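You operate a simulated robot arm through the tools that you are given. There is no shell and no other tool. Be economical: measure what you need, move in short steps, check, and stop when the job is done.

Carry out the task below with a simulated two-armed robot. There is one attempt and no reset: what you move stays moved.

JOB
Pick up the orange post with one hand, pass it to the other hand and put it on the blue mat.

It is judged by the outcome, as a careful person would: the job done as asked, and still so three seconds after it is handed in. It fails if anything else is knocked over, pushed out of place, dropped, spilled or broken.

ROBOT AND FRAMES
Two 7-joint arms with two-finger parallel grippers on one trunk, on a base that drives. Base frame: it is fixed to the floor where the robot stands at the start and does not move with it; the origin is under the middle of the robot, x ahead of it, y to its left, z up; the surface under the hand at the start is at about z = 75. Readings come in cm, rad, newtons and seconds.
The left shoulder is at the start at [7, 13.4, 112.6], the right one opposite. With the tool pointing down near the work surface each hand reaches from about 10 to 64 cm from the robot's upright axis, wherever it stands, measured 20 degrees to its own side. Places, roughly: blue mat [-230, 200, 80]. Payload 1.57 kg a hand.
The tool frame of a hand sits at the grasp point between the pads (the TCP): z along the fingers, y along the line on which they close. The tips reach 3 cm beyond it. The gripper opens to 8 cm. The fingers are 1.7 cm wide and 1.2 cm thick; the gripper's body (4 by 8.2 cm) begins 8 cm behind the TCP.
Orientation is told as [roll, pitch, yaw] about the base's x, y, z axes, in that order, counted from this pose: with the fingers straight down and closing along the base's y, the tool's x points along the base's -x, its y along +y and its z along -z.

CONTROLS
- The arms move only by the tool play_rows. It takes "left_series", "right_series" or both (then of equal length, played together; a hand with none holds still); each is a list of rows, each a list of 2 entries, a list of its own where there are three numbers: the shift along the base's x, y, z in m, then the turn, a rotation vector about the base's x, y, z in rad. In form: [[[dx, dy, dz], [wx, wy, wz]], ...]. A call has 1 to 20 rows; each row shifts and turns the commanded pose from where the row before left it. "left_fingers" and "right_fingers" are, for a hand that has rows, the gripper command, from -1 (shut) to 1 (fully open), values between in proportion, set as the call begins (left out, the last holds). A row lasts 0.2 s, in which the tool goes at most 5 cm and 0.15 rad; a call with a longer step from one row to the next is refused whole, and so is a gripper value outside its range. Where a pose cannot be reached the arm comes as near as it can. A force on the tool above 40 N (or 10 N above the force at the start of the call, whichever is more), or a blocked arm, ends the call early, and 0.2 s more pass. Each finger travels about 15.3 cm/s and halts on what it meets, pressing with about 42 N; the grip force reading is that of the motor and also rises with nothing between the fingers. The clock runs only during rows and for 0.2 s after the last one: add rows that do not move to give the fingers time. The reply holds the time, the measured pose of the TCP, the force on the tool along the base axes, the opening and the grip force, in the units named above and with some noise, with the torque about the TCP (base axes, N m) and any sound that the robot's microphone picked up.
- Cameras (640 x 400 px; columns grow to the right, rows downward): "scene" is now at [13.17, 2.35, 133.22]; the picture's right is [0.24, -0.97, 0.00], its down [-0.73, -0.18, -0.66] and it looks along [0.64, 0.16, -0.75] (base axes); focal length 274 px, centre (320, 200). "left" rides on the left gripper at [7.2, 0.7, -12.2] in its tool frame; the picture's right is [-0.09, 1.00, 0.00], its down [-0.84, -0.08, -0.54] and it looks along [-0.54, -0.05, 0.84] (tool axes); focal length 238 px, centre (320, 200). "right" rides on the right gripper at [7.2, -0.7, -12.2] in its tool frame; the picture's right is [0.09, 1.00, 0.00], its down [-0.84, 0.08, -0.54] and it looks along [-0.54, 0.05, 0.84] (tool axes); focal length 238 px, centre (320, 200). There is no depth. A picture from a camera that has moved, and an enlarged one, comes with that camera's place and axes in the base frame and with its lens. The place of the scene camera against the robot may be out by one fixed shift of up to 1.2 cm in any direction.
- grab_frame(camera): a new picture of that camera. The clock stands still meanwhile.
- slide_trunk(by): slides the trunk up (or, below 0, down) by that many cm; the arms and the scene camera ride with it, the base frame stays. It gives what a move gives, with no picture.
- drive_base(legs): drives the robot by 1 to 6 legs, each [ahead, left, turn to the left] in cm, cm and rad, along the robot's own axes; the way and the turn of a leg run together, so that a leg with both is an arc; at most 150 cm and 3.142 rad a leg. The arms and the cameras ride along, it lands a little off, and it stops where it bumps. It gives what a move gives.
- turn_head(pan, tilt): turns the head with the scene camera to pan (to the left, within 1.501 rad either way) and tilt (down, from -0.506 to 1.204), counted from straight ahead of the robot. It gives what a move gives.
- inspect(camera, box): a new picture of the part [left, top, right, bottom] of that camera's present view, enlarged. The clock stands still meanwhile.
- sign_off(): hands the job in; it is judged then, once.

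Go step by step. Nothing tells you exact positions but the pictures and the camera data: compare them with the known pose of the tool, close in by small moves and look again before you grip or let go. The budget is 120 turns and 100 pictures, counting those below and the enlarged ones. Unless the task says otherwise, let go and move clear before handing in, and close with one line.

The tools are called after "Emit:" by a JSON object that holds its "method" and its "body". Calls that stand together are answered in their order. play_rows: Moves the arms, as the interface text tells. Its arguments: {"type":"object","properties":{"left_series":{"type":"array","items":{"type":"array"}},"left_fingers":{"type":"number"},"right_series":{"type":"array","items":{"type":"array"}},"right_fingers":{"type":"number"}},"required":[]} The other tools are called the same way: slide_trunk (by) slides the trunk up or down; drive_base (legs) drives the base; turn_head (pan, tilt) turns the head that bears the scene camera; grab_frame (camera) takes a picture; inspect (camera, box) takes an enlarged picture of a part of a camera's view; sign_off () hands the job in.

At the start:

```text
t: 0.0
left_eef_pos: [41.73, 34.61, 96.94]
left_orientation: [0.001, -0.001, 0.001]
left_wrist_force: [-0.3, 1.0, 0.6]
left_wrist_torque: [0.05, 0.03, -0.01]
left_finger_gap: 8.0
left_finger_force: 0.2
right_eef_pos: [38.65, -4.27, 100.56]
right_orientation: [0.0, 0.002, 0.001]
right_wrist_force: [0.3, 1.0, -0.5]
right_wrist_torque: [-0.02, 0.0, 0.0]
right_finger_gap: 7.99
right_finger_force: 0.1
trunk travel left (down, up): [-70.0, 24.0]
robot x, y, heading: [0.12, 0.17, 0.003]
head pan, tilt: [0.243, 0.853]
```

scene: 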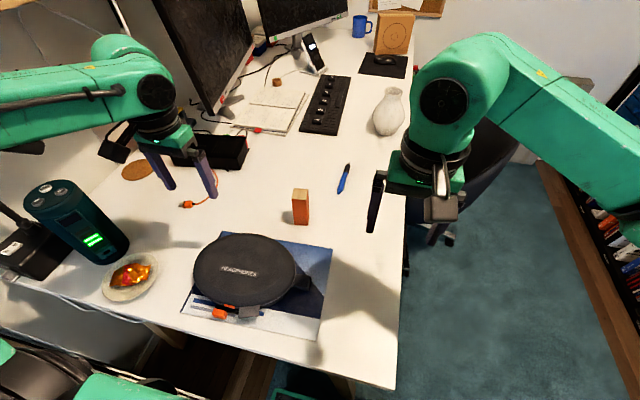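
right: 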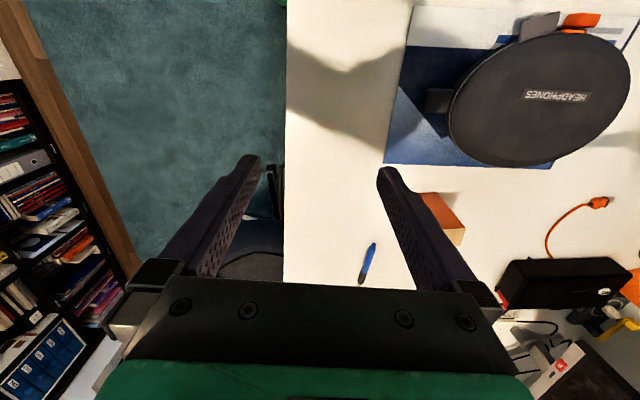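
left: 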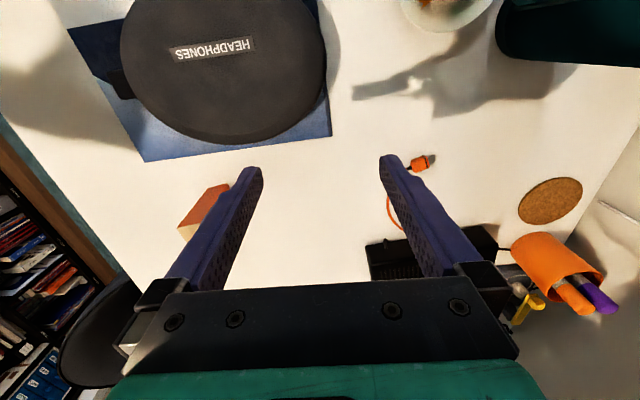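

The orange post stands on the desk right of centre, at about [54, 18, 75]. I'll look closer at it to get its size and facing.

Emit:
{"method": "inspect", "body": {"camera": "scene", "box": [260, 170, 340, 240]}}

Emit:
{"method": "inspect", "body": {"camera": "left", "box": [140, 150, 300, 270]}}

```text
5.71 times, centred on (300, 205) of scene
camera zoom: at [13.17, 2.35, 133.22], right [0.24, -0.97, 0.0], down [-0.73, -0.18, -0.66], along [0.64, 0.16, -0.75], focal length 1564 px, centre (434, 171)
```

zoom: 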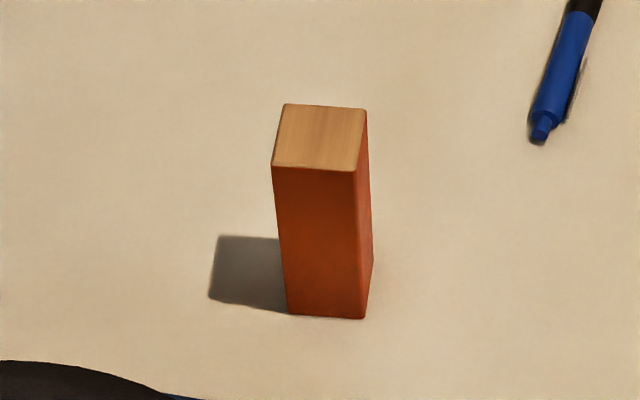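

```text
3.33 times, centred on (220, 210) of left
camera zoom: at [34.72, 35.23, 109.03], right [0.09, 1.0, 0.0], down [0.84, -0.08, 0.54], along [0.54, -0.05, -0.84], focal length 794 px, centre (653, 167)
```

zoom: 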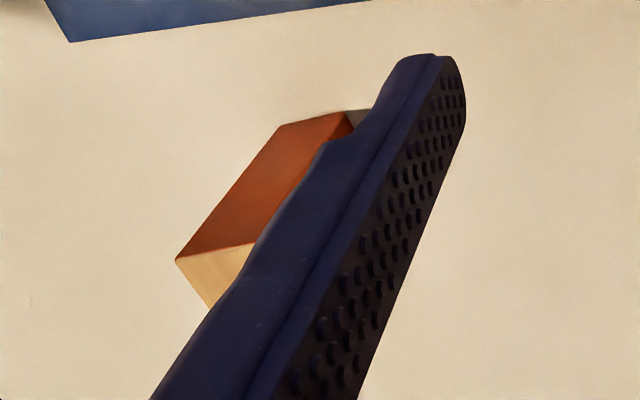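

The post is about 3.4 x 3.4 x 10.3 cm, centred near [54.7, 17.7], turned about 0.145 rad. The right hand will take it low with a tilted approach from the right, which leaves its top free for the left hand. I'll bring the right hand to a pose short of it first.

Emit:
{"method": "play_rows", "body": {"right_series": [[[0.0087, 0.0046, -0.0028], [0, 0, 0.143]], [[0.0087, 0.0046, -0.0028], [0, 0, 0.143]], [[0.0087, 0.0046, -0.0028], [0, 0, 0.143]], [[0.0087, 0.0046, -0.0028], [0, 0, 0.143]], [[0.0087, 0.0046, -0.0028], [0, 0, 0.143]], [[0.0087, 0.0046, -0.0028], [0, 0, 0.143]], [[0.0087, 0.0046, -0.0028], [0, 0, 0.143]], [[0.0087, 0.0046, -0.0028], [0, 0, 0.143]], [[0.0087, 0.0046, -0.0028], [0, 0, 0.143]], [[0.0087, 0.0046, -0.0028], [0, 0, 0.143]], [[0.0087, 0.0046, -0.0028], [0, 0, 0.143]], [[0.0087, 0.0046, -0.0028], [0, 0, 0.143]], [[0.0087, 0.0046, -0.0028], [0.1187, 0.0173, 0]], [[0.0087, 0.0046, -0.0028], [0.1187, 0.0173, 0]], [[0.0087, 0.0046, -0.0028], [0.1187, 0.0173, 0]], [[0.0087, 0.0046, -0.0028], [0.1187, 0.0173, 0]], [[0.0087, 0.0046, -0.0028], [0.1187, 0.0173, 0]], [[0.0087, 0.0046, -0.0028], [0.1187, 0.0173, 0]], [[0.0087, 0.0046, -0.0028], [0.1187, 0.0173, 0]], [[0.0087, 0.0046, -0.0028], [0.1187, 0.0173, 0]]], "right_fingers": 1}}

Emit:
{"method": "grab_frame", "body": {"camera": "scene"}}

Emit:
{"method": "grab_frame", "body": {"camera": "right"}}

```text
t: 4.2
left_eef_pos: [41.84, 34.58, 96.94]
left_orientation: [-0.001, -0.002, 0.002]
left_wrist_force: [0.1, -0.7, 0.0]
left_wrist_torque: [-0.01, 0.02, 0.0]
left_finger_gap: 8.0
left_finger_force: 0.1
right_eef_pos: [43.84, -2.51, 99.28]
right_orientation: [0.087, -0.073, 0.816]
right_wrist_force: [0.2, -0.6, 0.1]
right_wrist_torque: [0.0, -0.01, 0.01]
right_finger_gap: 8.0
right_finger_force: 0.0
right hand out of reach, approached as far as the arm can: row 7, 8, 9, 10, 11, 12, 13, 14, 15, 16, 17, 18, 19, 20
trunk travel left (down, up): [-70.0, 24.0]
robot x, y, heading: [-0.08, 0.0, 0.002]
head pan, tilt: [0.243, 0.853]
```

```text
94 pictures are left
camera scene: at [13.18, 2.28, 133.22], right [0.24, -0.97, 0.0], down [-0.73, -0.18, -0.66], along [0.64, 0.16, -0.75], focal length 274 px, centre (320, 200)
```

scene: 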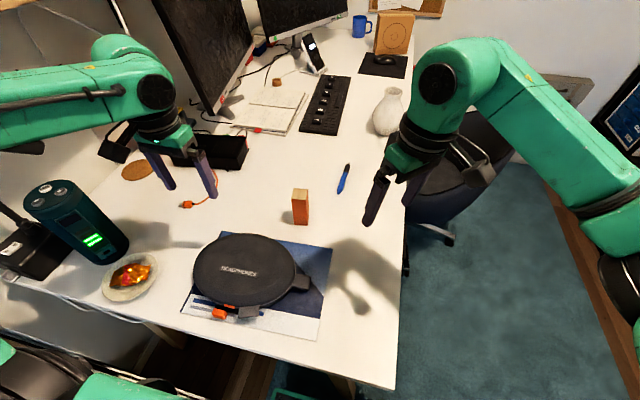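

```text
93 pictures are left
camera right: at [39.51, -9.58, 110.82], right [-0.79, 0.61, 0.08], down [0.52, 0.6, 0.61], along [0.32, 0.52, -0.79], focal length 238 px, centre (320, 200)
```

right: 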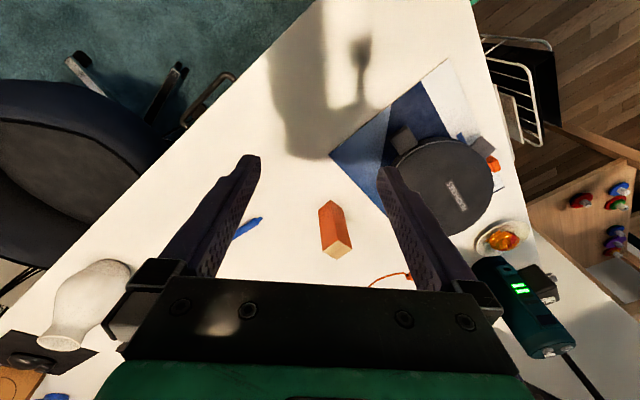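

The right arm can't yaw that far, so I'm changing plan. The left hand will take the post from above by its top and then both hands will tilt until they point at each other, so the right hand can take the other end. I'll test that right-hand pose now, clear of everything.

Emit:
{"method": "play_rows", "body": {"right_series": [[[-0.006, -0.008, 0.008], [0, 0, -0.136]], [[-0.006, -0.008, 0.008], [0, 0, -0.136]], [[-0.006, -0.008, 0.008], [0, 0, -0.136]], [[-0.006, -0.008, 0.008], [0, 0, -0.136]], [[-0.006, -0.008, 0.008], [0, 0, -0.136]], [[-0.006, -0.008, 0.008], [0, 0, -0.136]], [[0, 0, 0], [-0.087, 0.073, 0]], [[0, 0, 0], [0.1309, 0, 0]], [[0, 0, 0], [0.1309, 0, 0]], [[0, 0, 0], [0.1309, 0, 0]], [[0, 0, 0], [0.1309, 0, 0]], [[0, 0, 0], [0.1309, 0, 0]], [[0, 0, 0], [0.1309, 0, 0]], [[0, 0, 0], [0.1309, 0, 0]], [[0, 0, 0], [0.1309, 0, 0]], [[0, 0, 0], [0.1309, 0, 0]], [[0, 0, 0], [0.1309, 0, 0]], [[0, 0, 0], [0.1309, 0, 0]], [[0, 0, 0], [0.1309, 0, 0]]]}}

Emit:
{"method": "grab_frame", "body": {"camera": "scene"}}

```text
t: 8.2
left_eef_pos: [41.84, 34.58, 96.92]
left_orientation: [0.0, 0.0, 0.002]
left_wrist_force: [-1.2, 0.5, -0.2]
left_wrist_torque: [0.03, 0.0, -0.02]
left_finger_gap: 7.98
left_finger_force: 0.1
right_eef_pos: [40.07, -7.49, 104.03]
right_orientation: [1.57, -0.004, -0.001]
right_wrist_force: [-0.1, 0.2, 0.4]
right_wrist_torque: [-0.01, -0.01, -0.01]
right_finger_gap: 8.02
right_finger_force: 0.0
trunk travel left (down, up): [-70.0, 24.0]
robot x, y, heading: [0.1, 0.14, -0.0]
head pan, tilt: [0.243, 0.853]
```

```text
92 pictures are left
camera scene: at [13.17, 2.36, 133.22], right [0.24, -0.97, 0.0], down [-0.73, -0.18, -0.66], along [0.64, 0.16, -0.75], focal length 274 px, centre (320, 200)
```

scene: 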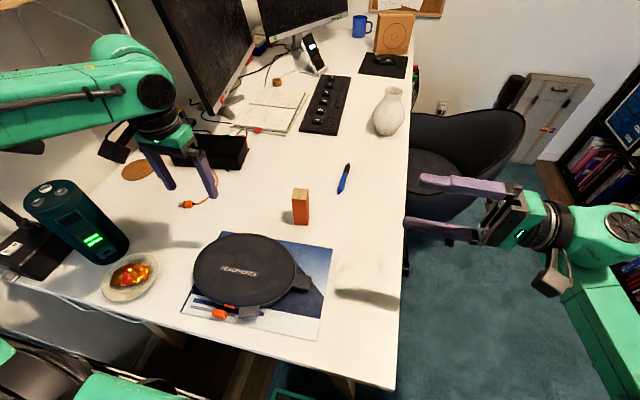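

The right hand reaches the facing pose well. Now the left hand moves above the post, turned to match it.

Emit:
{"method": "play_rows", "body": {"left_series": [[[0.0161, -0.0211, 0], [0, 0, 0.018]], [[0.0161, -0.0211, 0], [0, 0, 0.018]], [[0.0161, -0.0211, 0], [0, 0, 0.018]], [[0.0161, -0.0211, 0], [0, 0, 0.018]], [[0.0161, -0.0211, 0], [0, 0, 0.018]], [[0.0161, -0.0211, 0], [0, 0, 0.018]], [[0.0161, -0.0211, 0], [0, 0, 0.018]], [[0.0161, -0.0211, 0], [0, 0, 0.018]], [[0, 0, 0], [0, 0, 0]]], "left_fingers": 1}}

Emit:
{"method": "grab_frame", "body": {"camera": "left"}}

Emit:
{"method": "grab_frame", "body": {"camera": "scene"}}

```text
t: 10.2
left_eef_pos: [54.28, 17.85, 97.11]
left_orientation: [-0.001, -0.003, 0.145]
left_wrist_force: [-0.3, 0.1, -0.8]
left_wrist_torque: [0.02, -0.02, -0.04]
left_finger_gap: 8.01
left_finger_force: 0.1
left hand out of reach, approached as far as the arm can: row 8
right_eef_pos: [40.25, -7.29, 104.02]
right_orientation: [1.569, -0.005, 0.0]
right_wrist_force: [-0.5, 0.3, 0.1]
right_wrist_torque: [0.0, 0.01, -0.04]
right_finger_gap: 7.97
right_finger_force: 0.2
trunk travel left (down, up): [-70.0, 24.0]
robot x, y, heading: [0.46, 0.32, 0.001]
head pan, tilt: [0.243, 0.853]
```

```text
91 pictures are left
camera left: at [47.12, 17.5, 109.09], right [-0.05, 1.0, 0.0], down [0.84, 0.05, 0.55], along [0.54, 0.03, -0.84], focal length 238 px, centre (320, 200)
```

left: 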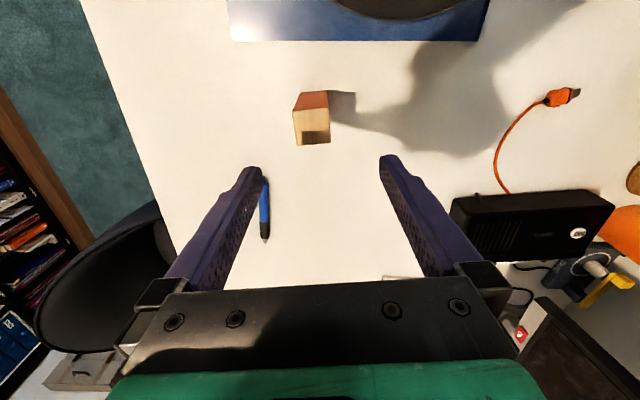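

```text
90 pictures are left
camera scene: at [13.09, 2.34, 133.23], right [0.24, -0.97, 0.0], down [-0.73, -0.18, -0.66], along [0.64, 0.16, -0.75], focal length 274 px, centre (320, 200)
```

scene: 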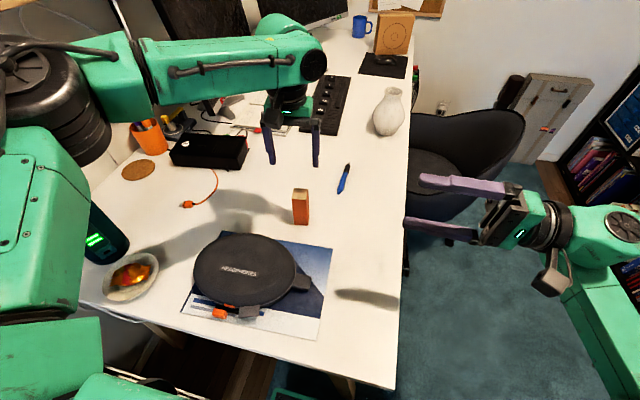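

The top of the post shows in the left camera; I'll enlarge it to refine the position.

Emit:
{"method": "inspect", "body": {"camera": "left", "box": [270, 80, 366, 160]}}

```text
5.00 times, centred on (318, 120) of left
camera zoom: at [47.12, 17.5, 109.09], right [-0.05, 1.0, 0.0], down [0.84, 0.05, 0.55], along [0.54, 0.03, -0.84], focal length 1192 px, centre (330, 600)
```

zoom: 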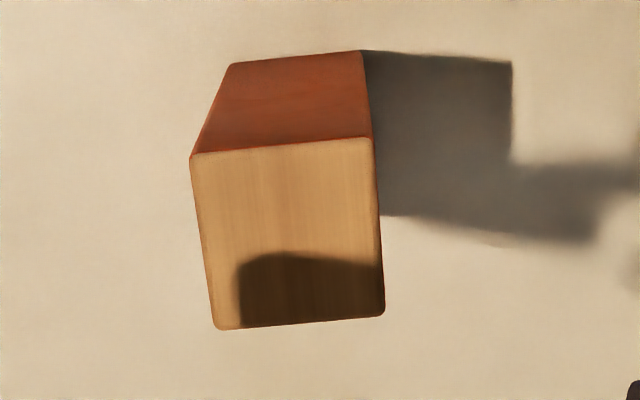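

The wrist camera puts the post at about [53.75, 17.06], top near 85.7, yaw about 0.14. I'll centre on it and lower over the top end.

Emit:
{"method": "play_rows", "body": {"left_series": [[[-0.0018, -0.0026, -0.01], [0, 0, 0]], [[-0.0018, -0.0026, -0.01], [0, 0, 0]], [[-0.0017, -0.0027, -0.01], [0, 0, 0]], [[0, 0, -0.015], [0, 0, 0]], [[0, 0, -0.015], [0, 0, 0]], [[0, 0, -0.015], [0, 0, 0]], [[0, 0, -0.015], [0, 0, 0]], [[0, 0, -0.015], [0, 0, 0]], [[0, 0, -0.013], [0, 0, 0]], [[0, 0, -0.01], [0, 0, 0]], [[0, 0, 0], [0, 0, 0]]]}}

Emit:
{"method": "grab_frame", "body": {"camera": "left"}}

Emit:
{"method": "inspect", "body": {"camera": "scene", "box": [240, 120, 368, 240]}}

```text
t: 12.6
left_eef_pos: [51.09, 18.54, 85.28]
left_orientation: [-0.002, -0.005, 0.145]
left_wrist_force: [0.9, 0.0, 0.3]
left_wrist_torque: [-0.02, 0.01, -0.01]
left_finger_gap: 8.0
left_finger_force: 0.1
left hand out of reach, approached as far as the arm can: row 3, 4, 6, 7, 8, 9, 10
right_eef_pos: [40.12, -7.46, 103.92]
right_orientation: [1.567, -0.005, 0.0]
right_wrist_force: [-0.8, 0.2, -0.7]
right_wrist_torque: [-0.02, -0.05, 0.0]
right_finger_gap: 7.99
right_finger_force: 0.1
trunk travel left (down, up): [-70.0, 24.0]
robot x, y, heading: [0.02, 0.05, -0.003]
head pan, tilt: [0.243, 0.853]
```

```text
88 pictures are left
camera left: at [43.92, 18.27, 97.4], right [-0.05, 1.0, 0.0], down [0.84, 0.04, 0.54], along [0.54, 0.03, -0.84], focal length 238 px, centre (320, 200)
```

left: 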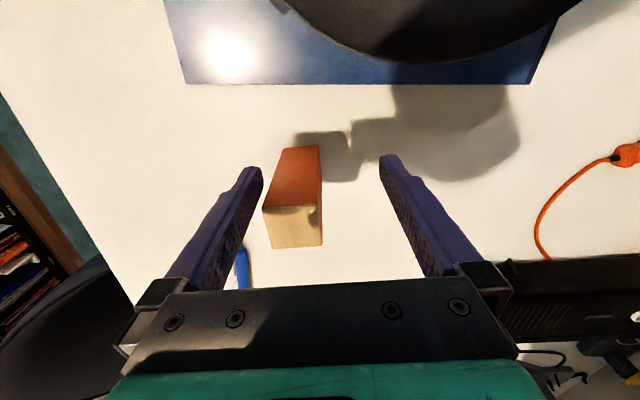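

```text
3.33 times, centred on (304, 180) of scene
camera zoom: at [13.17, 2.34, 133.22], right [0.24, -0.97, 0.0], down [-0.73, -0.18, -0.66], along [0.64, 0.16, -0.75], focal length 913 px, centre (373, 267)
```

zoom: 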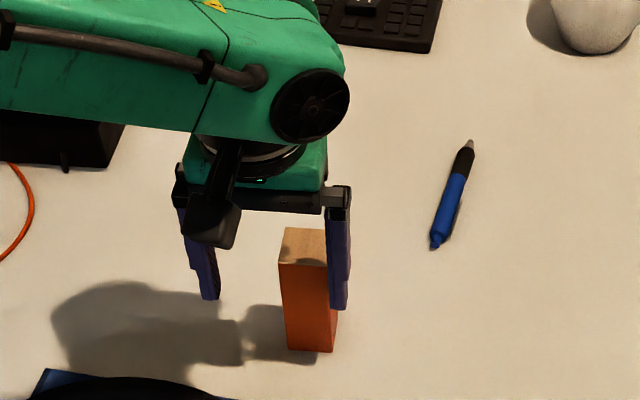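

The left arm falls about 2.7 cm short at this height. I'll lift straight up and lower the trunk a little, so the shoulder sits better for the reach.

Emit:
{"method": "play_rows", "body": {"left_series": [[[0, 0, 0.02], [0, 0, 0]], [[0, 0, 0.02], [0, 0, 0]], [[0, 0, 0.02], [0, 0, 0]], [[0, 0, 0.02], [0, 0, 0]], [[0, 0, 0.02], [0, 0, 0]], [[0, 0, 0.02], [0, 0, 0]], [[0, 0, 0.02], [0, 0, 0]], [[0, 0, 0], [0, 0, 0]]]}}

Emit:
{"method": "slide_trunk", "body": {"by": -8}}

```text
t: 14.4
left_eef_pos: [51.19, 18.61, 99.27]
left_orientation: [0.0, -0.001, 0.145]
left_wrist_force: [1.1, -1.0, 0.8]
left_wrist_torque: [-0.03, 0.02, -0.02]
left_finger_gap: 8.0
left_finger_force: 0.0
right_eef_pos: [40.14, -7.43, 103.97]
right_orientation: [1.569, -0.004, 0.0]
right_wrist_force: [-0.1, 0.2, 0.4]
right_wrist_torque: [0.01, -0.01, 0.03]
right_finger_gap: 7.99
right_finger_force: 0.0
trunk travel left (down, up): [-70.0, 24.0]
robot x, y, heading: [-0.02, -0.32, 0.001]
head pan, tilt: [0.243, 0.853]
```

```text
t: 15.6
left_eef_pos: [51.16, 18.58, 91.29]
left_orientation: [-0.001, -0.003, 0.145]
left_wrist_force: [0.5, 0.6, -0.1]
left_wrist_torque: [-0.01, 0.01, 0.02]
left_finger_gap: 8.02
left_finger_force: 0.0
right_eef_pos: [40.08, -7.35, 96.1]
right_orientation: [1.569, -0.005, 0.0]
right_wrist_force: [-0.1, 0.3, -0.1]
right_wrist_torque: [0.01, 0.04, -0.01]
right_finger_gap: 7.99
right_finger_force: 0.0
trunk travel left (down, up): [-62.0, 32.0]
robot x, y, heading: [0.06, -0.54, -0.003]
head pan, tilt: [0.243, 0.853]
```

Emit:
{"method": "play_rows", "body": {"left_series": [[[0.0065, -0.0038, 0], [0, 0, 0]], [[0.0065, -0.0038, 0], [0, 0, 0]], [[0.0065, -0.0038, 0], [0, 0, 0]], [[0.0065, -0.0038, 0], [0, 0, 0]], [[0, 0, 0], [0, 0, 0]]]}}

```text
t: 16.8
left_eef_pos: [53.62, 17.04, 91.34]
left_orientation: [0.0, -0.002, 0.146]
left_wrist_force: [0.1, -0.4, -0.3]
left_wrist_torque: [0.01, 0.02, -0.02]
left_finger_gap: 8.0
left_finger_force: 0.2
right_eef_pos: [40.06, -7.27, 96.12]
right_orientation: [1.57, -0.004, 0.0]
right_wrist_force: [0.4, -0.1, 0.0]
right_wrist_torque: [-0.03, 0.0, 0.01]
right_finger_gap: 8.0
right_finger_force: 0.1
trunk travel left (down, up): [-62.0, 32.0]
robot x, y, heading: [0.03, 0.12, 0.002]
head pan, tilt: [0.243, 0.853]
```

Now it reaches. I'll lower over the post and check.

Emit:
{"method": "play_rows", "body": {"left_series": [[[0, 0, -0.01], [0, 0, 0]], [[0, 0, -0.01], [0, 0, 0]], [[0, 0, -0.01], [0, 0, 0]], [[0, 0, -0.01], [0, 0, 0]], [[0, 0, -0.01], [0, 0, 0]], [[0, 0, -0.01], [0, 0, 0]], [[0, 0, -0.01], [0, 0, 0]], [[0, 0, 0], [0, 0, 0]]]}}

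Emit:
{"method": "grab_frame", "body": {"camera": "left"}}

Emit:
{"method": "inspect", "body": {"camera": "scene", "box": [240, 100, 368, 220]}}

```text
t: 18.6
left_eef_pos: [53.21, 17.3, 84.52]
left_orientation: [-0.003, -0.003, 0.144]
left_wrist_force: [0.0, 0.0, 0.2]
left_wrist_torque: [-0.05, 0.02, -0.01]
left_finger_gap: 8.02
left_finger_force: 0.1
left hand out of reach, approached as far as the arm can: row 7
right_eef_pos: [40.05, -7.39, 95.98]
right_orientation: [1.571, -0.007, 0.001]
right_wrist_force: [0.6, -0.3, -0.1]
right_wrist_torque: [-0.04, 0.03, 0.0]
right_finger_gap: 8.01
right_finger_force: 0.0
trunk travel left (down, up): [-62.0, 32.0]
robot x, y, heading: [-0.18, -0.08, -0.001]
head pan, tilt: [0.243, 0.853]
```

```text
86 pictures are left
camera left: at [46.06, 16.92, 96.53], right [-0.05, 1.0, 0.0], down [0.84, 0.04, 0.54], along [0.54, 0.03, -0.84], focal length 238 px, centre (320, 200)
```

left: 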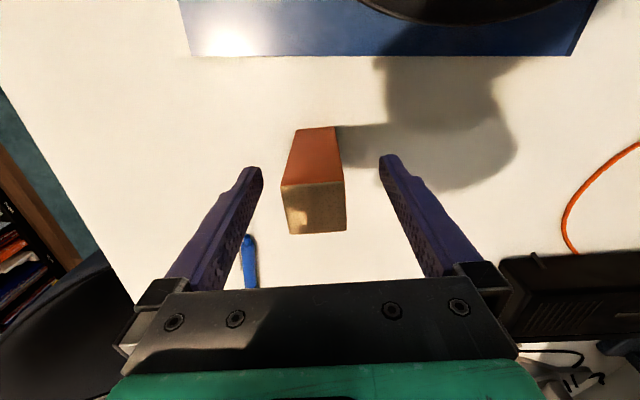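

```text
3.33 times, centred on (304, 160) of scene
camera zoom: at [13.17, 2.34, 125.22], right [0.24, -0.97, 0.0], down [-0.73, -0.18, -0.66], along [0.64, 0.16, -0.75], focal length 913 px, centre (373, 333)
```

zoom: 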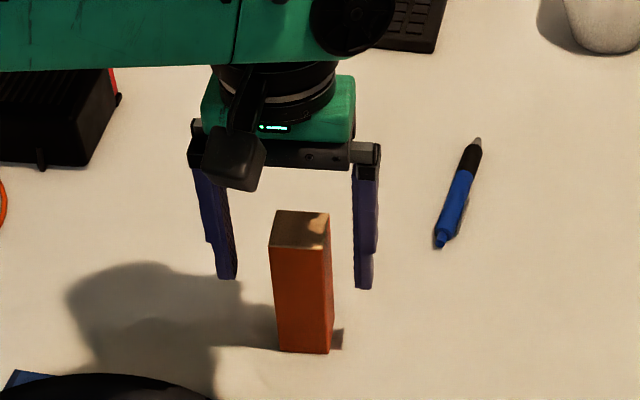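

The fingers straddle the top of the post, about 0.2 cm off centre. I'll correct that and close.

Emit:
{"method": "play_rows", "body": {"left_series": [[[0, -0.002, 0], [0, 0, 0]], [[0, 0, 0], [0, 0, 0]]]}}

Emit:
{"method": "play_rows", "body": {"left_series": [[[0, 0, 0], [0, 0, 0]], [[0, 0, 0], [0, 0, 0]], [[0, 0, 0], [0, 0, 0]], [[0, 0, 0], [0, 0, 0]]], "left_fingers": -1}}

```text
t: 19.2
left_eef_pos: [53.11, 17.25, 84.51]
left_orientation: [-0.002, -0.004, 0.146]
left_wrist_force: [-0.3, 0.4, -0.1]
left_wrist_torque: [0.02, -0.02, 0.0]
left_finger_gap: 8.0
left_finger_force: 0.0
right_eef_pos: [40.06, -7.29, 95.99]
right_orientation: [1.57, -0.005, -0.002]
right_wrist_force: [-1.1, -0.6, -0.2]
right_wrist_torque: [0.0, 0.0, 0.0]
right_finger_gap: 8.02
right_finger_force: 0.1
trunk travel left (down, up): [-62.0, 32.0]
robot x, y, heading: [0.21, -0.12, -0.004]
head pan, tilt: [0.243, 0.853]
```

```text
t: 20.2
left_eef_pos: [53.15, 17.19, 84.47]
left_orientation: [-0.002, -0.004, 0.144]
left_wrist_force: [0.4, -0.8, 1.5]
left_wrist_torque: [-0.04, -0.04, -0.01]
left_finger_gap: 3.51
left_finger_force: 42.1
right_eef_pos: [40.12, -7.46, 96.0]
right_orientation: [1.57, -0.007, 0.002]
right_wrist_force: [-1.4, 0.1, -1.2]
right_wrist_torque: [-0.01, 0.06, 0.03]
right_finger_gap: 8.0
right_finger_force: 0.1
trunk travel left (down, up): [-62.0, 32.0]
robot x, y, heading: [-0.18, -0.13, 0.004]
head pan, tilt: [0.243, 0.853]
```

Gripped, with the opening at 3.5 cm. I'll lift straight up and draw back toward the middle.

Emit:
{"method": "play_rows", "body": {"left_series": [[[0, 0, 0.01], [0, 0, 0]], [[0, 0, 0.02], [0, 0, 0]], [[0, 0, 0.02], [0, 0, 0]], [[0, 0, 0.02], [0, 0, 0]], [[0, 0, 0.02], [0, 0, 0]], [[0, 0, 0.02], [0, 0, 0]], [[0, 0, 0.02], [0, 0, 0]], [[0, 0, 0.02], [0, 0, 0]], [[-0.015, 0.008, 0.01], [0, 0, -0.018]], [[-0.015, 0.008, 0], [0, 0, -0.018]], [[-0.015, 0.008, 0], [0, 0, -0.018]], [[-0.015, 0.008, 0], [0, 0, -0.018]], [[-0.015, 0.008, 0], [0, 0, -0.018]], [[-0.015, 0.008, 0], [0, 0, -0.018]], [[-0.015, 0.008, 0], [0, 0, -0.018]], [[-0.015, 0.008, 0], [0, 0, -0.018]], [[0, 0, 0], [0, 0, 0]]]}}

Emit:
{"method": "grab_frame", "body": {"camera": "scene"}}

```text
t: 23.8
left_eef_pos: [41.06, 23.87, 100.21]
left_orientation: [0.0, -0.001, 0.002]
left_wrist_force: [0.0, -0.3, -0.8]
left_wrist_torque: [0.01, 0.01, 0.01]
left_finger_gap: 3.54
left_finger_force: 42.1
left hand out of reach, approached as far as the arm can: row 8
right_eef_pos: [40.25, -7.38, 95.91]
right_orientation: [1.569, -0.003, 0.0]
right_wrist_force: [-0.6, 0.7, -0.5]
right_wrist_torque: [0.01, 0.02, 0.0]
right_finger_gap: 7.99
right_finger_force: 0.1
trunk travel left (down, up): [-62.0, 32.0]
robot x, y, heading: [0.06, 0.25, 0.001]
head pan, tilt: [0.243, 0.853]
```

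```text
84 pictures are left
camera scene: at [13.23, 2.32, 125.21], right [0.24, -0.97, 0.0], down [-0.73, -0.18, -0.66], along [0.64, 0.16, -0.75], focal length 274 px, centre (320, 200)
```

scene: 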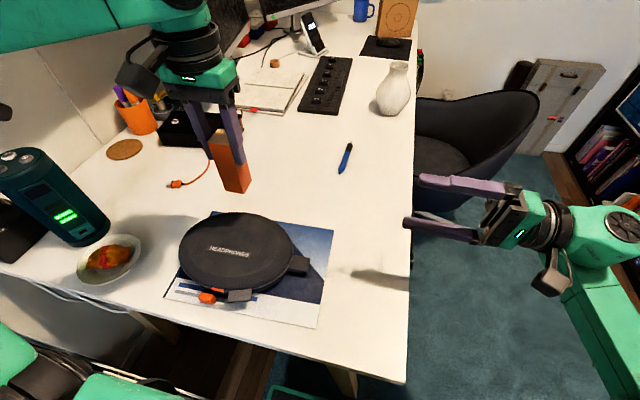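

The post is held and clear. I'll bring it to the middle, line the right hand up, then tilt the left hand so the post points at the right hand.

Emit:
{"method": "play_rows", "body": {"left_series": [[[0, -0.02, 0], [0, 0, 0]], [[0, -0.02, 0], [0, 0, 0]], [[0, -0.02, 0], [0, 0, 0]], [[0, -0.02, 0], [0, 0, 0]], [[0, -0.02, 0], [0, 0, 0]], [[0, -0.02, 0], [0, 0, 0]], [[0, -0.02, 0], [0, 0, 0]], [[0, -0.019, 0], [0, 0, 0]]], "right_series": [[[0.001, -0.004, 0.005], [0, 0, 0]], [[0.001, -0.004, 0.005], [0, 0, 0]], [[0.001, -0.004, 0.005], [0, 0, 0]], [[0.001, -0.004, 0.005], [0, 0, 0]], [[0.001, -0.004, 0.005], [0, 0, 0]], [[0.001, -0.004, 0.005], [0, 0, 0]], [[0.001, -0.004, 0.005], [0, 0, 0]], [[0.001, -0.004, 0.007], [0, 0, 0]]]}}

Emit:
{"method": "play_rows", "body": {"left_series": [[[0, 0, 0], [-0.1309, 0, 0]], [[0, 0, 0], [-0.1309, 0, 0]], [[0, 0, 0], [-0.1309, 0, 0]], [[0, 0, 0], [-0.1309, 0, 0]], [[0, 0, 0], [-0.1309, 0, 0]], [[0, 0, 0], [-0.1309, 0, 0]], [[0, 0, 0], [-0.1309, 0, 0]], [[0, 0, 0], [-0.1309, 0, 0]], [[0, 0, 0], [-0.1309, 0, 0]], [[0, 0, 0], [-0.1309, 0, 0]], [[0, 0, 0], [-0.1309, 0, 0]], [[0, 0, 0], [-0.1309, 0, 0]]]}}

Emit:
{"method": "grab_frame", "body": {"camera": "scene"}}

Emit:
{"method": "grab_frame", "body": {"camera": "right"}}

```text
t: 25.6
left_eef_pos: [41.05, 7.67, 100.13]
left_orientation: [0.001, 0.001, 0.002]
left_wrist_force: [0.5, 0.4, -0.6]
left_wrist_torque: [0.01, 0.02, -0.01]
left_finger_gap: 3.5
left_finger_force: 41.9
right_eef_pos: [41.04, -10.69, 100.14]
right_orientation: [1.569, -0.004, 0.0]
right_wrist_force: [0.3, -1.4, -0.1]
right_wrist_torque: [-0.01, 0.03, 0.01]
right_finger_gap: 8.01
right_finger_force: 0.0
trunk travel left (down, up): [-62.0, 32.0]
robot x, y, heading: [0.11, 0.12, 0.001]
head pan, tilt: [0.243, 0.853]
```

```text
t: 28.2
left_eef_pos: [40.23, 7.75, 100.68]
left_orientation: [-1.298, 0.001, 0.008]
left_wrist_force: [0.9, -0.6, -0.3]
left_wrist_torque: [0.05, -0.03, -0.01]
left_finger_gap: 3.52
left_finger_force: 41.9
left hand out of reach, approached as far as the arm can: row 10, 11, 12
right_eef_pos: [40.88, -10.58, 100.28]
right_orientation: [1.568, -0.003, 0.0]
right_wrist_force: [-0.3, 0.0, -0.1]
right_wrist_torque: [-0.02, -0.01, 0.0]
right_finger_gap: 7.99
right_finger_force: 0.1
trunk travel left (down, up): [-62.0, 32.0]
robot x, y, heading: [0.2, 0.21, -0.0]
head pan, tilt: [0.243, 0.853]
```

```text
83 pictures are left
camera scene: at [13.19, 2.37, 125.22], right [0.24, -0.97, 0.0], down [-0.73, -0.18, -0.66], along [0.64, 0.16, -0.75], focal length 274 px, centre (320, 200)
```

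scene: 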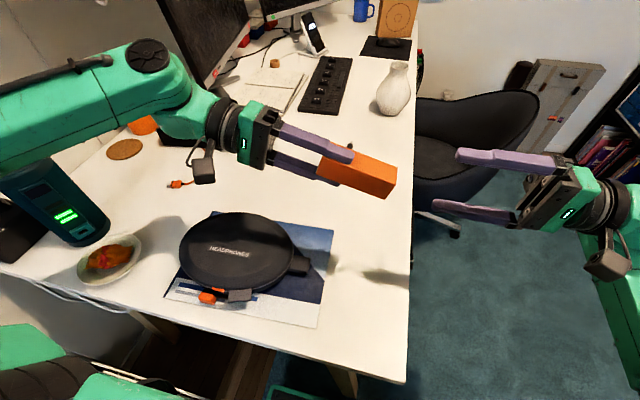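

```text
82 pictures are left
camera right: at [33.72, -22.72, 99.55], right [-0.1, 0.0, 1.0], down [0.84, -0.54, 0.08], along [0.54, 0.84, 0.05], focal length 238 px, centre (320, 200)
```

right: 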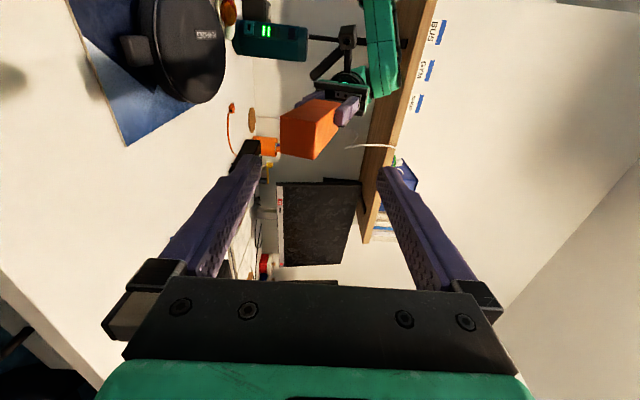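

The left hand stops at a roll of −1.30, so the right hand must roll to about 1.84 to face it. I'll line it up on the post axis, still short of the post, and look.

Emit:
{"method": "play_rows", "body": {"right_series": [[[0, 0.004, -0.01], [0.0685, 0, 0]], [[0, 0.005, -0.01], [0.0685, 0, 0]], [[0, 0.006, -0.011], [0.0685, 0, 0]], [[0, 0.006, -0.01], [0.0685, 0, 0]], [[0, 0, 0], [0, 0, 0]]]}}

Emit:
{"method": "grab_frame", "body": {"camera": "right"}}

Emit:
{"method": "inspect", "body": {"camera": "scene", "box": [240, 80, 560, 280]}}

```text
t: 29.4
left_eef_pos: [40.18, 7.75, 100.62]
left_orientation: [-1.296, 0.0, 0.008]
left_wrist_force: [-0.7, -0.8, -0.2]
left_wrist_torque: [0.06, -0.04, 0.01]
left_finger_gap: 3.52
left_finger_force: 41.7
right_eef_pos: [40.83, -8.62, 96.02]
right_orientation: [1.841, -0.002, -0.003]
right_wrist_force: [-0.1, -0.2, -0.7]
right_wrist_torque: [0.04, -0.03, 0.02]
right_finger_gap: 8.0
right_finger_force: 0.1
trunk travel left (down, up): [-62.0, 32.0]
robot x, y, heading: [-0.35, -0.15, -0.0]
head pan, tilt: [0.243, 0.853]
```

```text
81 pictures are left
camera right: at [33.73, -20.11, 92.11], right [-0.1, -0.27, 0.96], down [0.84, -0.54, -0.07], along [0.54, 0.8, 0.28], focal length 238 px, centre (320, 200)
```

right: 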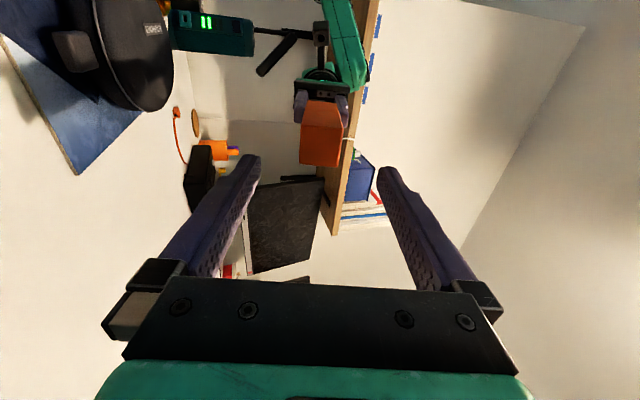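

```text
2.00 times, centred on (400, 180) of scene
camera zoom: at [13.17, 2.32, 125.22], right [0.24, -0.97, 0.0], down [-0.73, -0.18, -0.66], along [0.64, 0.16, -0.75], focal length 548 px, centre (160, 240)
```

zoom: 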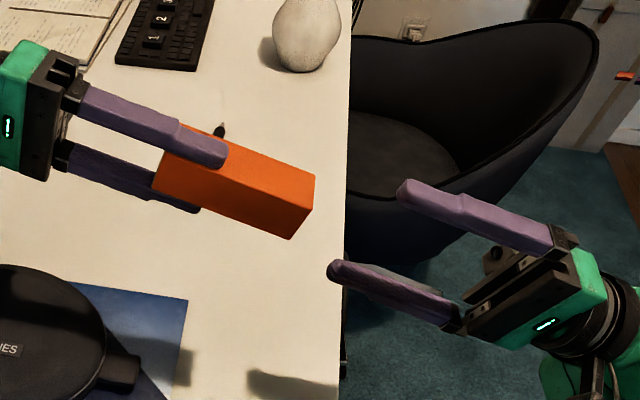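

The post's end is on the right hand's axis to within about 0.3 cm. I'll advance 9 cm along that axis.

Emit:
{"method": "play_rows", "body": {"right_series": [[[0, 0.01084, 0.00304], [0, 0, 0]], [[0, 0.01084, 0.00304], [0, 0, 0]], [[0, 0.01084, 0.00304], [0, 0, 0]], [[0, 0.01084, 0.00304], [0, 0, 0]], [[0, 0.01084, 0.00304], [0, 0, 0]], [[0, 0.01084, 0.00304], [0, 0, 0]], [[0, 0.01084, 0.00304], [0, 0, 0]], [[0, 0.01084, 0.00304], [0, 0, 0]], [[0, 0, 0], [0, 0, 0]]]}}

Emit:
{"method": "grab_frame", "body": {"camera": "right"}}

Emit:
{"method": "inspect", "body": {"camera": "scene", "box": [240, 80, 560, 280]}}

```text
t: 31.4
left_eef_pos: [40.2, 7.76, 100.64]
left_orientation: [-1.296, 0.0, 0.009]
left_wrist_force: [0.3, 1.0, -0.3]
left_wrist_torque: [0.05, 0.03, -0.01]
left_finger_gap: 3.55
left_finger_force: 42.2
right_eef_pos: [40.89, 0.08, 98.42]
right_orientation: [1.842, -0.007, -0.001]
right_wrist_force: [-0.5, 0.4, 0.1]
right_wrist_torque: [-0.01, 0.01, 0.0]
right_finger_gap: 8.01
right_finger_force: 0.1
trunk travel left (down, up): [-62.0, 32.0]
robot x, y, heading: [-0.36, 0.12, -0.002]
head pan, tilt: [0.243, 0.853]
```

```text
79 pictures are left
camera right: at [33.74, -11.42, 94.59], right [-0.1, -0.27, 0.96], down [0.84, -0.54, -0.07], along [0.54, 0.8, 0.28], focal length 238 px, centre (320, 200)
```

right: 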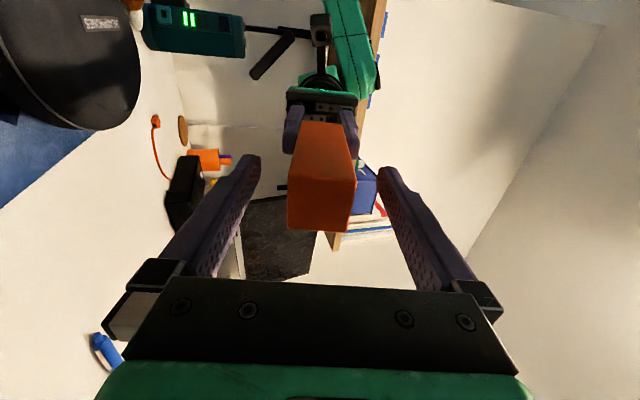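

```text
2.00 times, centred on (400, 180) of scene
camera zoom: at [13.17, 2.33, 125.22], right [0.24, -0.97, 0.0], down [-0.73, -0.18, -0.66], along [0.64, 0.16, -0.75], focal length 548 px, centre (160, 240)
```

zoom: 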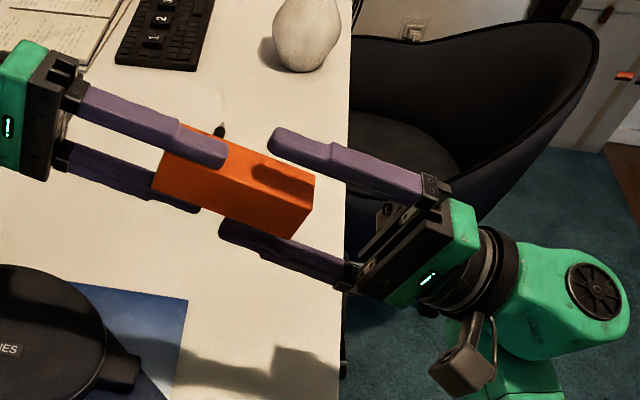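

The right fingers straddle the free end, clear of the left fingertips. I'll close the right hand.

Emit:
{"method": "play_rows", "body": {"right_series": [[[0, 0, 0], [0, 0, 0]], [[0, 0, 0], [0, 0, 0]], [[0, 0, 0], [0, 0, 0]], [[0, 0, 0], [0, 0, 0]], [[0, 0, 0], [0, 0, 0]]], "right_fingers": -1}}

Emit:
{"method": "inspect", "body": {"camera": "scene", "box": [240, 80, 560, 280]}}

```text
t: 32.6
left_eef_pos: [40.27, 7.7, 100.67]
left_orientation: [-1.296, 0.001, 0.009]
left_wrist_force: [0.5, -1.7, -1.8]
left_wrist_torque: [-0.13, -0.11, 0.02]
left_finger_gap: 3.51
left_finger_force: 41.7
right_eef_pos: [40.87, 0.16, 98.48]
right_orientation: [1.842, -0.004, -0.001]
right_wrist_force: [-0.4, 2.5, 0.4]
right_wrist_torque: [0.19, 0.13, 0.01]
right_finger_gap: 3.51
right_finger_force: 42.1
trunk travel left (down, up): [-62.0, 32.0]
robot x, y, heading: [0.02, 0.11, -0.005]
head pan, tilt: [0.243, 0.853]
```

```text
2.00 times, centred on (400, 180) of scene
camera zoom: at [13.18, 2.35, 125.22], right [0.24, -0.97, 0.0], down [-0.73, -0.18, -0.66], along [0.64, 0.16, -0.75], focal length 548 px, centre (160, 240)
```

zoom: 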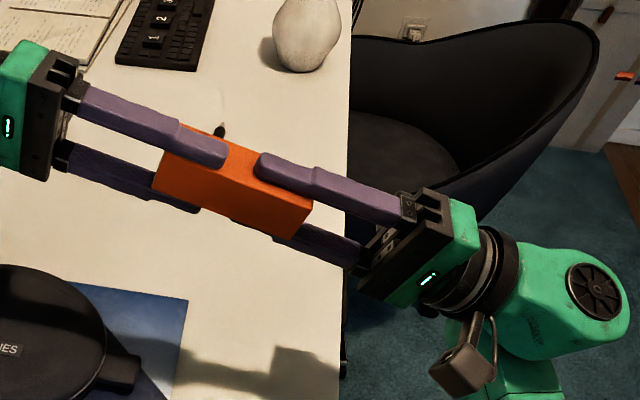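

Both hands hold it (3.5 cm each). I'll open the left hand and back it off along the axis.

Emit:
{"method": "play_rows", "body": {"left_series": [[[0, 0, 0], [0, 0, 0]], [[0, 0, 0], [0, 0, 0]], [[0, 0, 0], [0, 0, 0]], [[0, 0.0096, 0.0027], [0, 0, 0]], [[0, 0.0096, 0.0027], [0, 0, 0]], [[0, 0.0145, 0.004], [0, 0, 0]], [[0, 0.0145, 0.004], [0, 0, 0]], [[0, 0.0145, 0.004], [0, 0, 0]], [[0, 0.0145, 0.004], [0, 0, 0]], [[0, 0, 0], [0, 0, 0]]], "left_fingers": 1}}

Emit:
{"method": "grab_frame", "body": {"camera": "scene"}}

```text
t: 34.8
left_eef_pos: [40.11, 15.49, 102.77]
left_orientation: [-1.292, -0.002, 0.011]
left_wrist_force: [0.8, 0.7, -0.5]
left_wrist_torque: [-0.02, 0.0, 0.01]
left_finger_gap: 7.99
left_finger_force: 0.1
right_eef_pos: [40.94, 0.08, 98.53]
right_orientation: [1.842, -0.003, -0.001]
right_wrist_force: [0.0, -0.1, -0.2]
right_wrist_torque: [-0.07, -0.03, -0.01]
right_finger_gap: 3.52
right_finger_force: 41.7
trunk travel left (down, up): [-62.0, 32.0]
robot x, y, heading: [0.01, 0.19, -0.003]
head pan, tilt: [0.243, 0.853]
```

```text
76 pictures are left
camera scene: at [13.19, 2.33, 125.22], right [0.24, -0.97, 0.0], down [-0.73, -0.18, -0.66], along [0.64, 0.16, -0.75], focal length 274 px, centre (320, 200)
```

scene: 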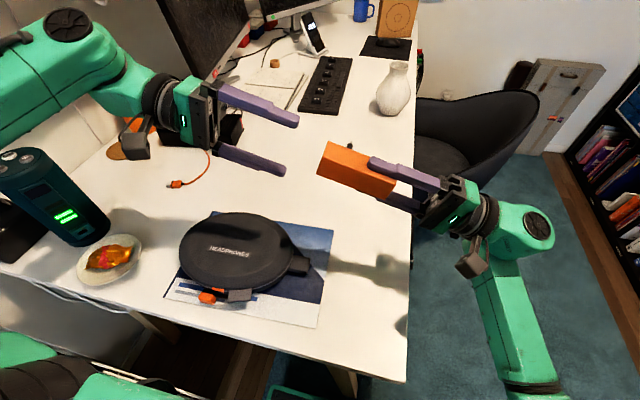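

Handover is done. I'll bring both hands back to pointing down and draw them in for driving.

Emit:
{"method": "play_rows", "body": {"left_series": [[[0, 0.007, 0], [0.0923, 0, 0]], [[0, 0.007, 0], [0.0923, 0, 0]], [[0, 0.007, 0], [0.0923, 0, 0]], [[0, 0.007, 0], [0.0923, 0, 0]], [[0, 0.007, 0], [0.0923, 0, 0]], [[0, 0.007, 0], [0.0923, 0, 0]], [[0, 0.007, 0], [0.0923, 0, 0]], [[0, 0.007, 0], [0.0923, 0, 0]], [[0, 0.007, 0], [0.0923, 0, 0]], [[0, 0.007, 0], [0.0923, 0, 0]], [[0, 0.007, 0], [0.0923, 0, 0]], [[0, 0.007, 0], [0.0923, 0, 0]], [[0, 0.007, 0], [0.0923, 0, 0]], [[0, 0.007, 0], [0.0923, 0, 0]], [[0, 0, 0], [0, 0, 0]]], "right_series": [[[0, -0.009, 0.005], [-0.1316, 0, 0]], [[0, -0.009, 0.005], [-0.1316, 0, 0]], [[0, -0.009, 0.005], [-0.1316, 0, 0]], [[0, -0.009, 0.005], [-0.1316, 0, 0]], [[0, -0.009, 0.005], [-0.1316, 0, 0]], [[0, -0.009, 0.005], [-0.1316, 0, 0]], [[0, -0.009, 0], [-0.1316, 0, 0]], [[0, -0.009, 0], [-0.1316, 0, 0]], [[0, -0.009, 0], [-0.1316, 0, 0]], [[0, -0.009, 0], [-0.1316, 0, 0]], [[0, -0.009, 0], [-0.1316, 0, 0]], [[0, -0.009, 0], [-0.1316, 0, 0]], [[0, -0.009, 0], [-0.1316, 0, 0]], [[0, -0.009, 0], [-0.1316, 0, 0]], [[0, 0, 0], [0, 0, 0]]]}}

Emit:
{"method": "play_rows", "body": {"left_series": [[[-0.014, 0, 0], [0, 0, 0]], [[-0.014, 0, 0], [0, 0, 0]], [[-0.014, 0, 0], [0, 0, 0]], [[-0.014, 0, 0], [0, 0, 0]], [[-0.014, 0, 0], [0, 0, 0]], [[-0.014, 0, 0], [0, 0, 0]], [[-0.014, 0, 0], [0, 0, 0]], [[-0.014, 0, 0], [0, 0, 0]], [[0, 0, 0], [0, 0, 0]]], "right_series": [[[-0.014, 0, 0], [0, 0, 0]], [[-0.014, 0, 0], [0, 0, 0]], [[-0.014, 0, 0], [0, 0, 0]], [[-0.014, 0, 0], [0, 0, 0]], [[-0.014, 0, 0], [0, 0, 0]], [[-0.014, 0, 0], [0, 0, 0]], [[-0.014, 0, 0], [0, 0, 0]], [[-0.014, 0, 0], [0, 0, 0]], [[0, 0, 0], [0, 0, 0]]]}}

Emit:
{"method": "turn_head", "body": {"pan": 1.5, "tilt": 0.5}}

Emit:
{"method": "grab_frame", "body": {"camera": "scene"}}

Emit:
{"method": "grab_frame", "body": {"camera": "right"}}

```text
t: 38.0
left_eef_pos: [40.22, 25.3, 102.65]
left_orientation: [-0.002, -0.009, 0.002]
left_wrist_force: [0.4, 0.4, -0.2]
left_wrist_torque: [-0.01, 0.03, -0.04]
left_finger_gap: 8.01
left_finger_force: 0.1
right_eef_pos: [41.03, -12.46, 101.53]
right_orientation: [-0.001, 0.0, 0.004]
right_wrist_force: [0.2, 0.3, -0.5]
right_wrist_torque: [0.0, 0.02, 0.03]
right_finger_gap: 3.51
right_finger_force: 42.0
trunk travel left (down, up): [-62.0, 32.0]
robot x, y, heading: [0.24, 0.07, -0.001]
head pan, tilt: [0.243, 0.853]
```

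```text
t: 40.0
left_eef_pos: [28.91, 25.37, 102.72]
left_orientation: [-0.004, -0.009, 0.003]
left_wrist_force: [0.3, -0.5, -0.7]
left_wrist_torque: [0.01, 0.02, -0.01]
left_finger_gap: 8.01
left_finger_force: 0.1
right_eef_pos: [29.67, -12.51, 101.33]
right_orientation: [-0.001, 0.002, 0.002]
right_wrist_force: [0.4, -0.2, -0.3]
right_wrist_torque: [-0.02, 0.01, 0.03]
right_finger_gap: 3.55
right_finger_force: 42.1
trunk travel left (down, up): [-62.0, 32.0]
robot x, y, heading: [-0.19, 0.23, -0.002]
head pan, tilt: [0.243, 0.853]
```

```text
t: 41.4
left_eef_pos: [28.89, 25.23, 102.67]
left_orientation: [-0.004, -0.007, 0.002]
left_wrist_force: [-0.3, -0.6, -0.4]
left_wrist_torque: [0.03, 0.04, 0.01]
left_finger_gap: 8.01
left_finger_force: 0.0
right_eef_pos: [29.62, -12.45, 101.44]
right_orientation: [-0.001, 0.001, 0.004]
right_wrist_force: [0.1, -0.4, 0.4]
right_wrist_torque: [-0.02, 0.02, 0.0]
right_finger_gap: 3.5
right_finger_force: 42.4
trunk travel left (down, up): [-62.0, 32.0]
robot x, y, heading: [-0.38, 0.16, -0.0]
head pan, tilt: [1.499, 0.499]
```

```text
75 pictures are left
camera scene: at [6.26, 9.54, 128.25], right [1.0, -0.07, 0.0], down [-0.03, -0.48, -0.88], along [0.06, 0.88, -0.48], focal length 274 px, centre (320, 200)
```

scene: 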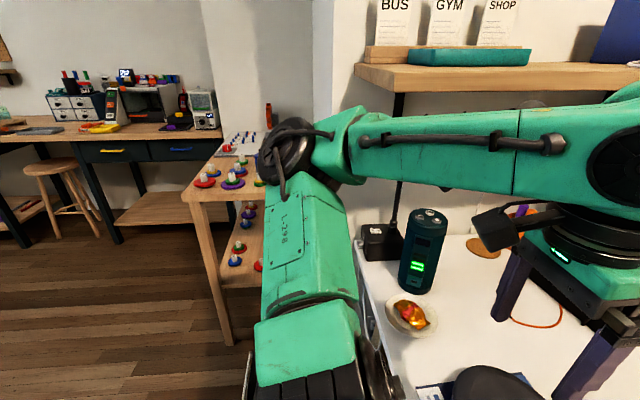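

```text
74 pictures are left
camera right: at [22.49, -13.15, 113.74], right [-0.1, 1.0, 0.0], down [0.84, 0.08, 0.54], along [0.54, 0.05, -0.84], focal length 238 px, centre (320, 200)
```

right: 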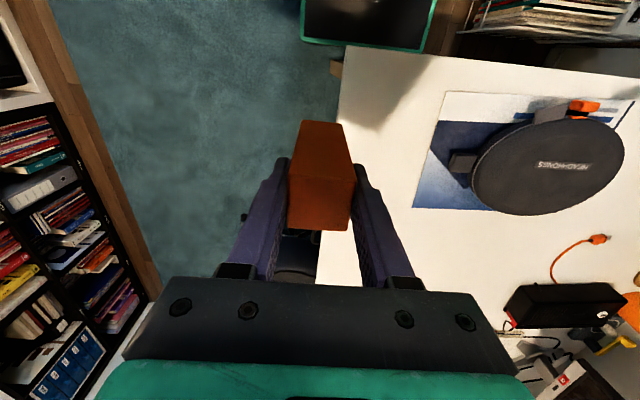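

The way to the left and back-left is open floor. I'll check the right side too before backing up.

Emit:
{"method": "turn_head", "body": {"pan": -1.5, "tilt": 0.6}}

Emit:
{"method": "grab_frame", "body": {"camera": "scene"}}

```text
t: 44.0
left_eef_pos: [28.89, 25.33, 102.78]
left_orientation: [-0.004, -0.008, 0.002]
left_wrist_force: [0.8, -0.5, -0.1]
left_wrist_torque: [0.01, 0.01, -0.01]
left_finger_gap: 7.99
left_finger_force: 0.1
right_eef_pos: [29.63, -12.5, 101.41]
right_orientation: [-0.002, 0.001, 0.004]
right_wrist_force: [0.5, -0.6, -0.3]
right_wrist_torque: [0.01, 0.01, 0.01]
right_finger_gap: 3.54
right_finger_force: 42.1
trunk travel left (down, up): [-62.0, 32.0]
robot x, y, heading: [0.54, 0.12, -0.004]
head pan, tilt: [-1.499, 0.6]
```

```text
73 pictures are left
camera scene: at [6.24, -8.35, 127.34], right [-1.0, -0.07, 0.0], down [-0.04, 0.56, -0.83], along [0.06, -0.82, -0.56], focal length 274 px, centre (320, 200)
```

scene: 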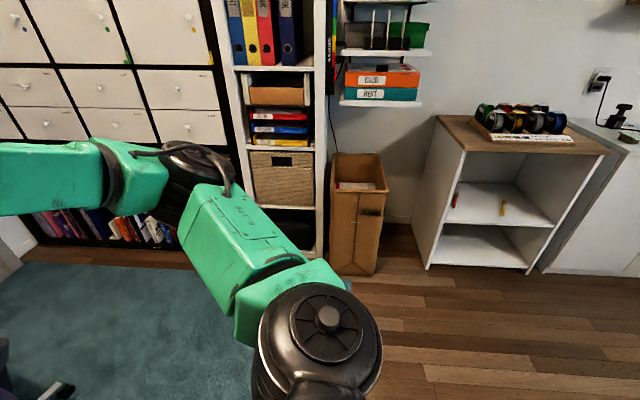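

Clear there as well. I'll back up 35 cm, turn left by 90 degrees, and look.

Emit:
{"method": "drive_base", "body": {"legs": [[-35, 0, 0], [0, 0, 1.57]]}}

Emit:
{"method": "turn_head", "body": {"pan": 0.8, "tilt": 0.45}}

Emit:
{"method": "grab_frame", "body": {"camera": "scene"}}

```text
t: 50.2
left_eef_pos: [-61.52, 28.43, 102.84]
left_orientation: [-0.004, -0.01, 1.588]
left_wrist_force: [-0.3, 0.5, -0.2]
left_wrist_torque: [0.0, -0.02, 0.01]
left_finger_gap: 8.0
left_finger_force: 0.0
right_eef_pos: [-23.7, 29.75, 101.43]
right_orientation: [-0.001, -0.001, 1.588]
right_wrist_force: [-0.2, -0.1, -0.1]
right_wrist_torque: [0.0, 0.02, 0.03]
right_finger_gap: 3.53
right_finger_force: 42.1
trunk travel left (down, up): [-62.0, 32.0]
robot x, y, heading: [-35.67, 0.19, 1.586]
head pan, tilt: [-1.499, 0.6]
```

```text
t: 52.3
left_eef_pos: [-61.51, 28.41, 102.78]
left_orientation: [-0.004, -0.011, 1.587]
left_wrist_force: [0.7, -0.5, -0.2]
left_wrist_torque: [-0.01, 0.01, -0.03]
left_finger_gap: 8.0
left_finger_force: 0.0
right_eef_pos: [-23.85, 29.77, 101.45]
right_orientation: [0.001, 0.001, 1.589]
right_wrist_force: [0.1, 0.6, -0.4]
right_wrist_torque: [-0.04, -0.03, 0.01]
right_finger_gap: 3.53
right_finger_force: 42.2
trunk travel left (down, up): [-62.0, 32.0]
robot x, y, heading: [-36.01, -0.3, 1.583]
head pan, tilt: [0.799, 0.45]
```

```text
72 pictures are left
camera scene: at [-42.0, 11.73, 128.69], right [0.69, 0.73, 0.0], down [0.32, -0.3, -0.9], along [-0.65, 0.62, -0.44], focal length 274 px, centre (320, 200)
```

scene: 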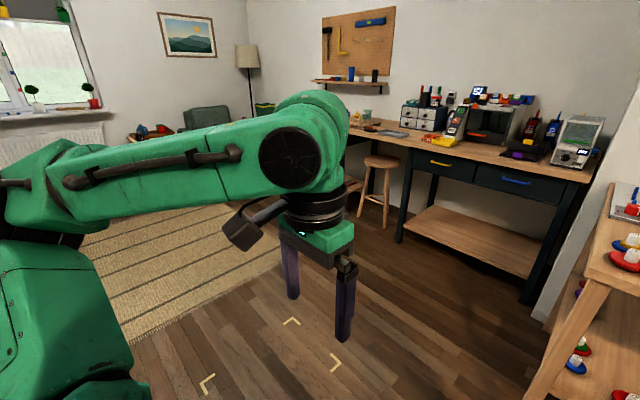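

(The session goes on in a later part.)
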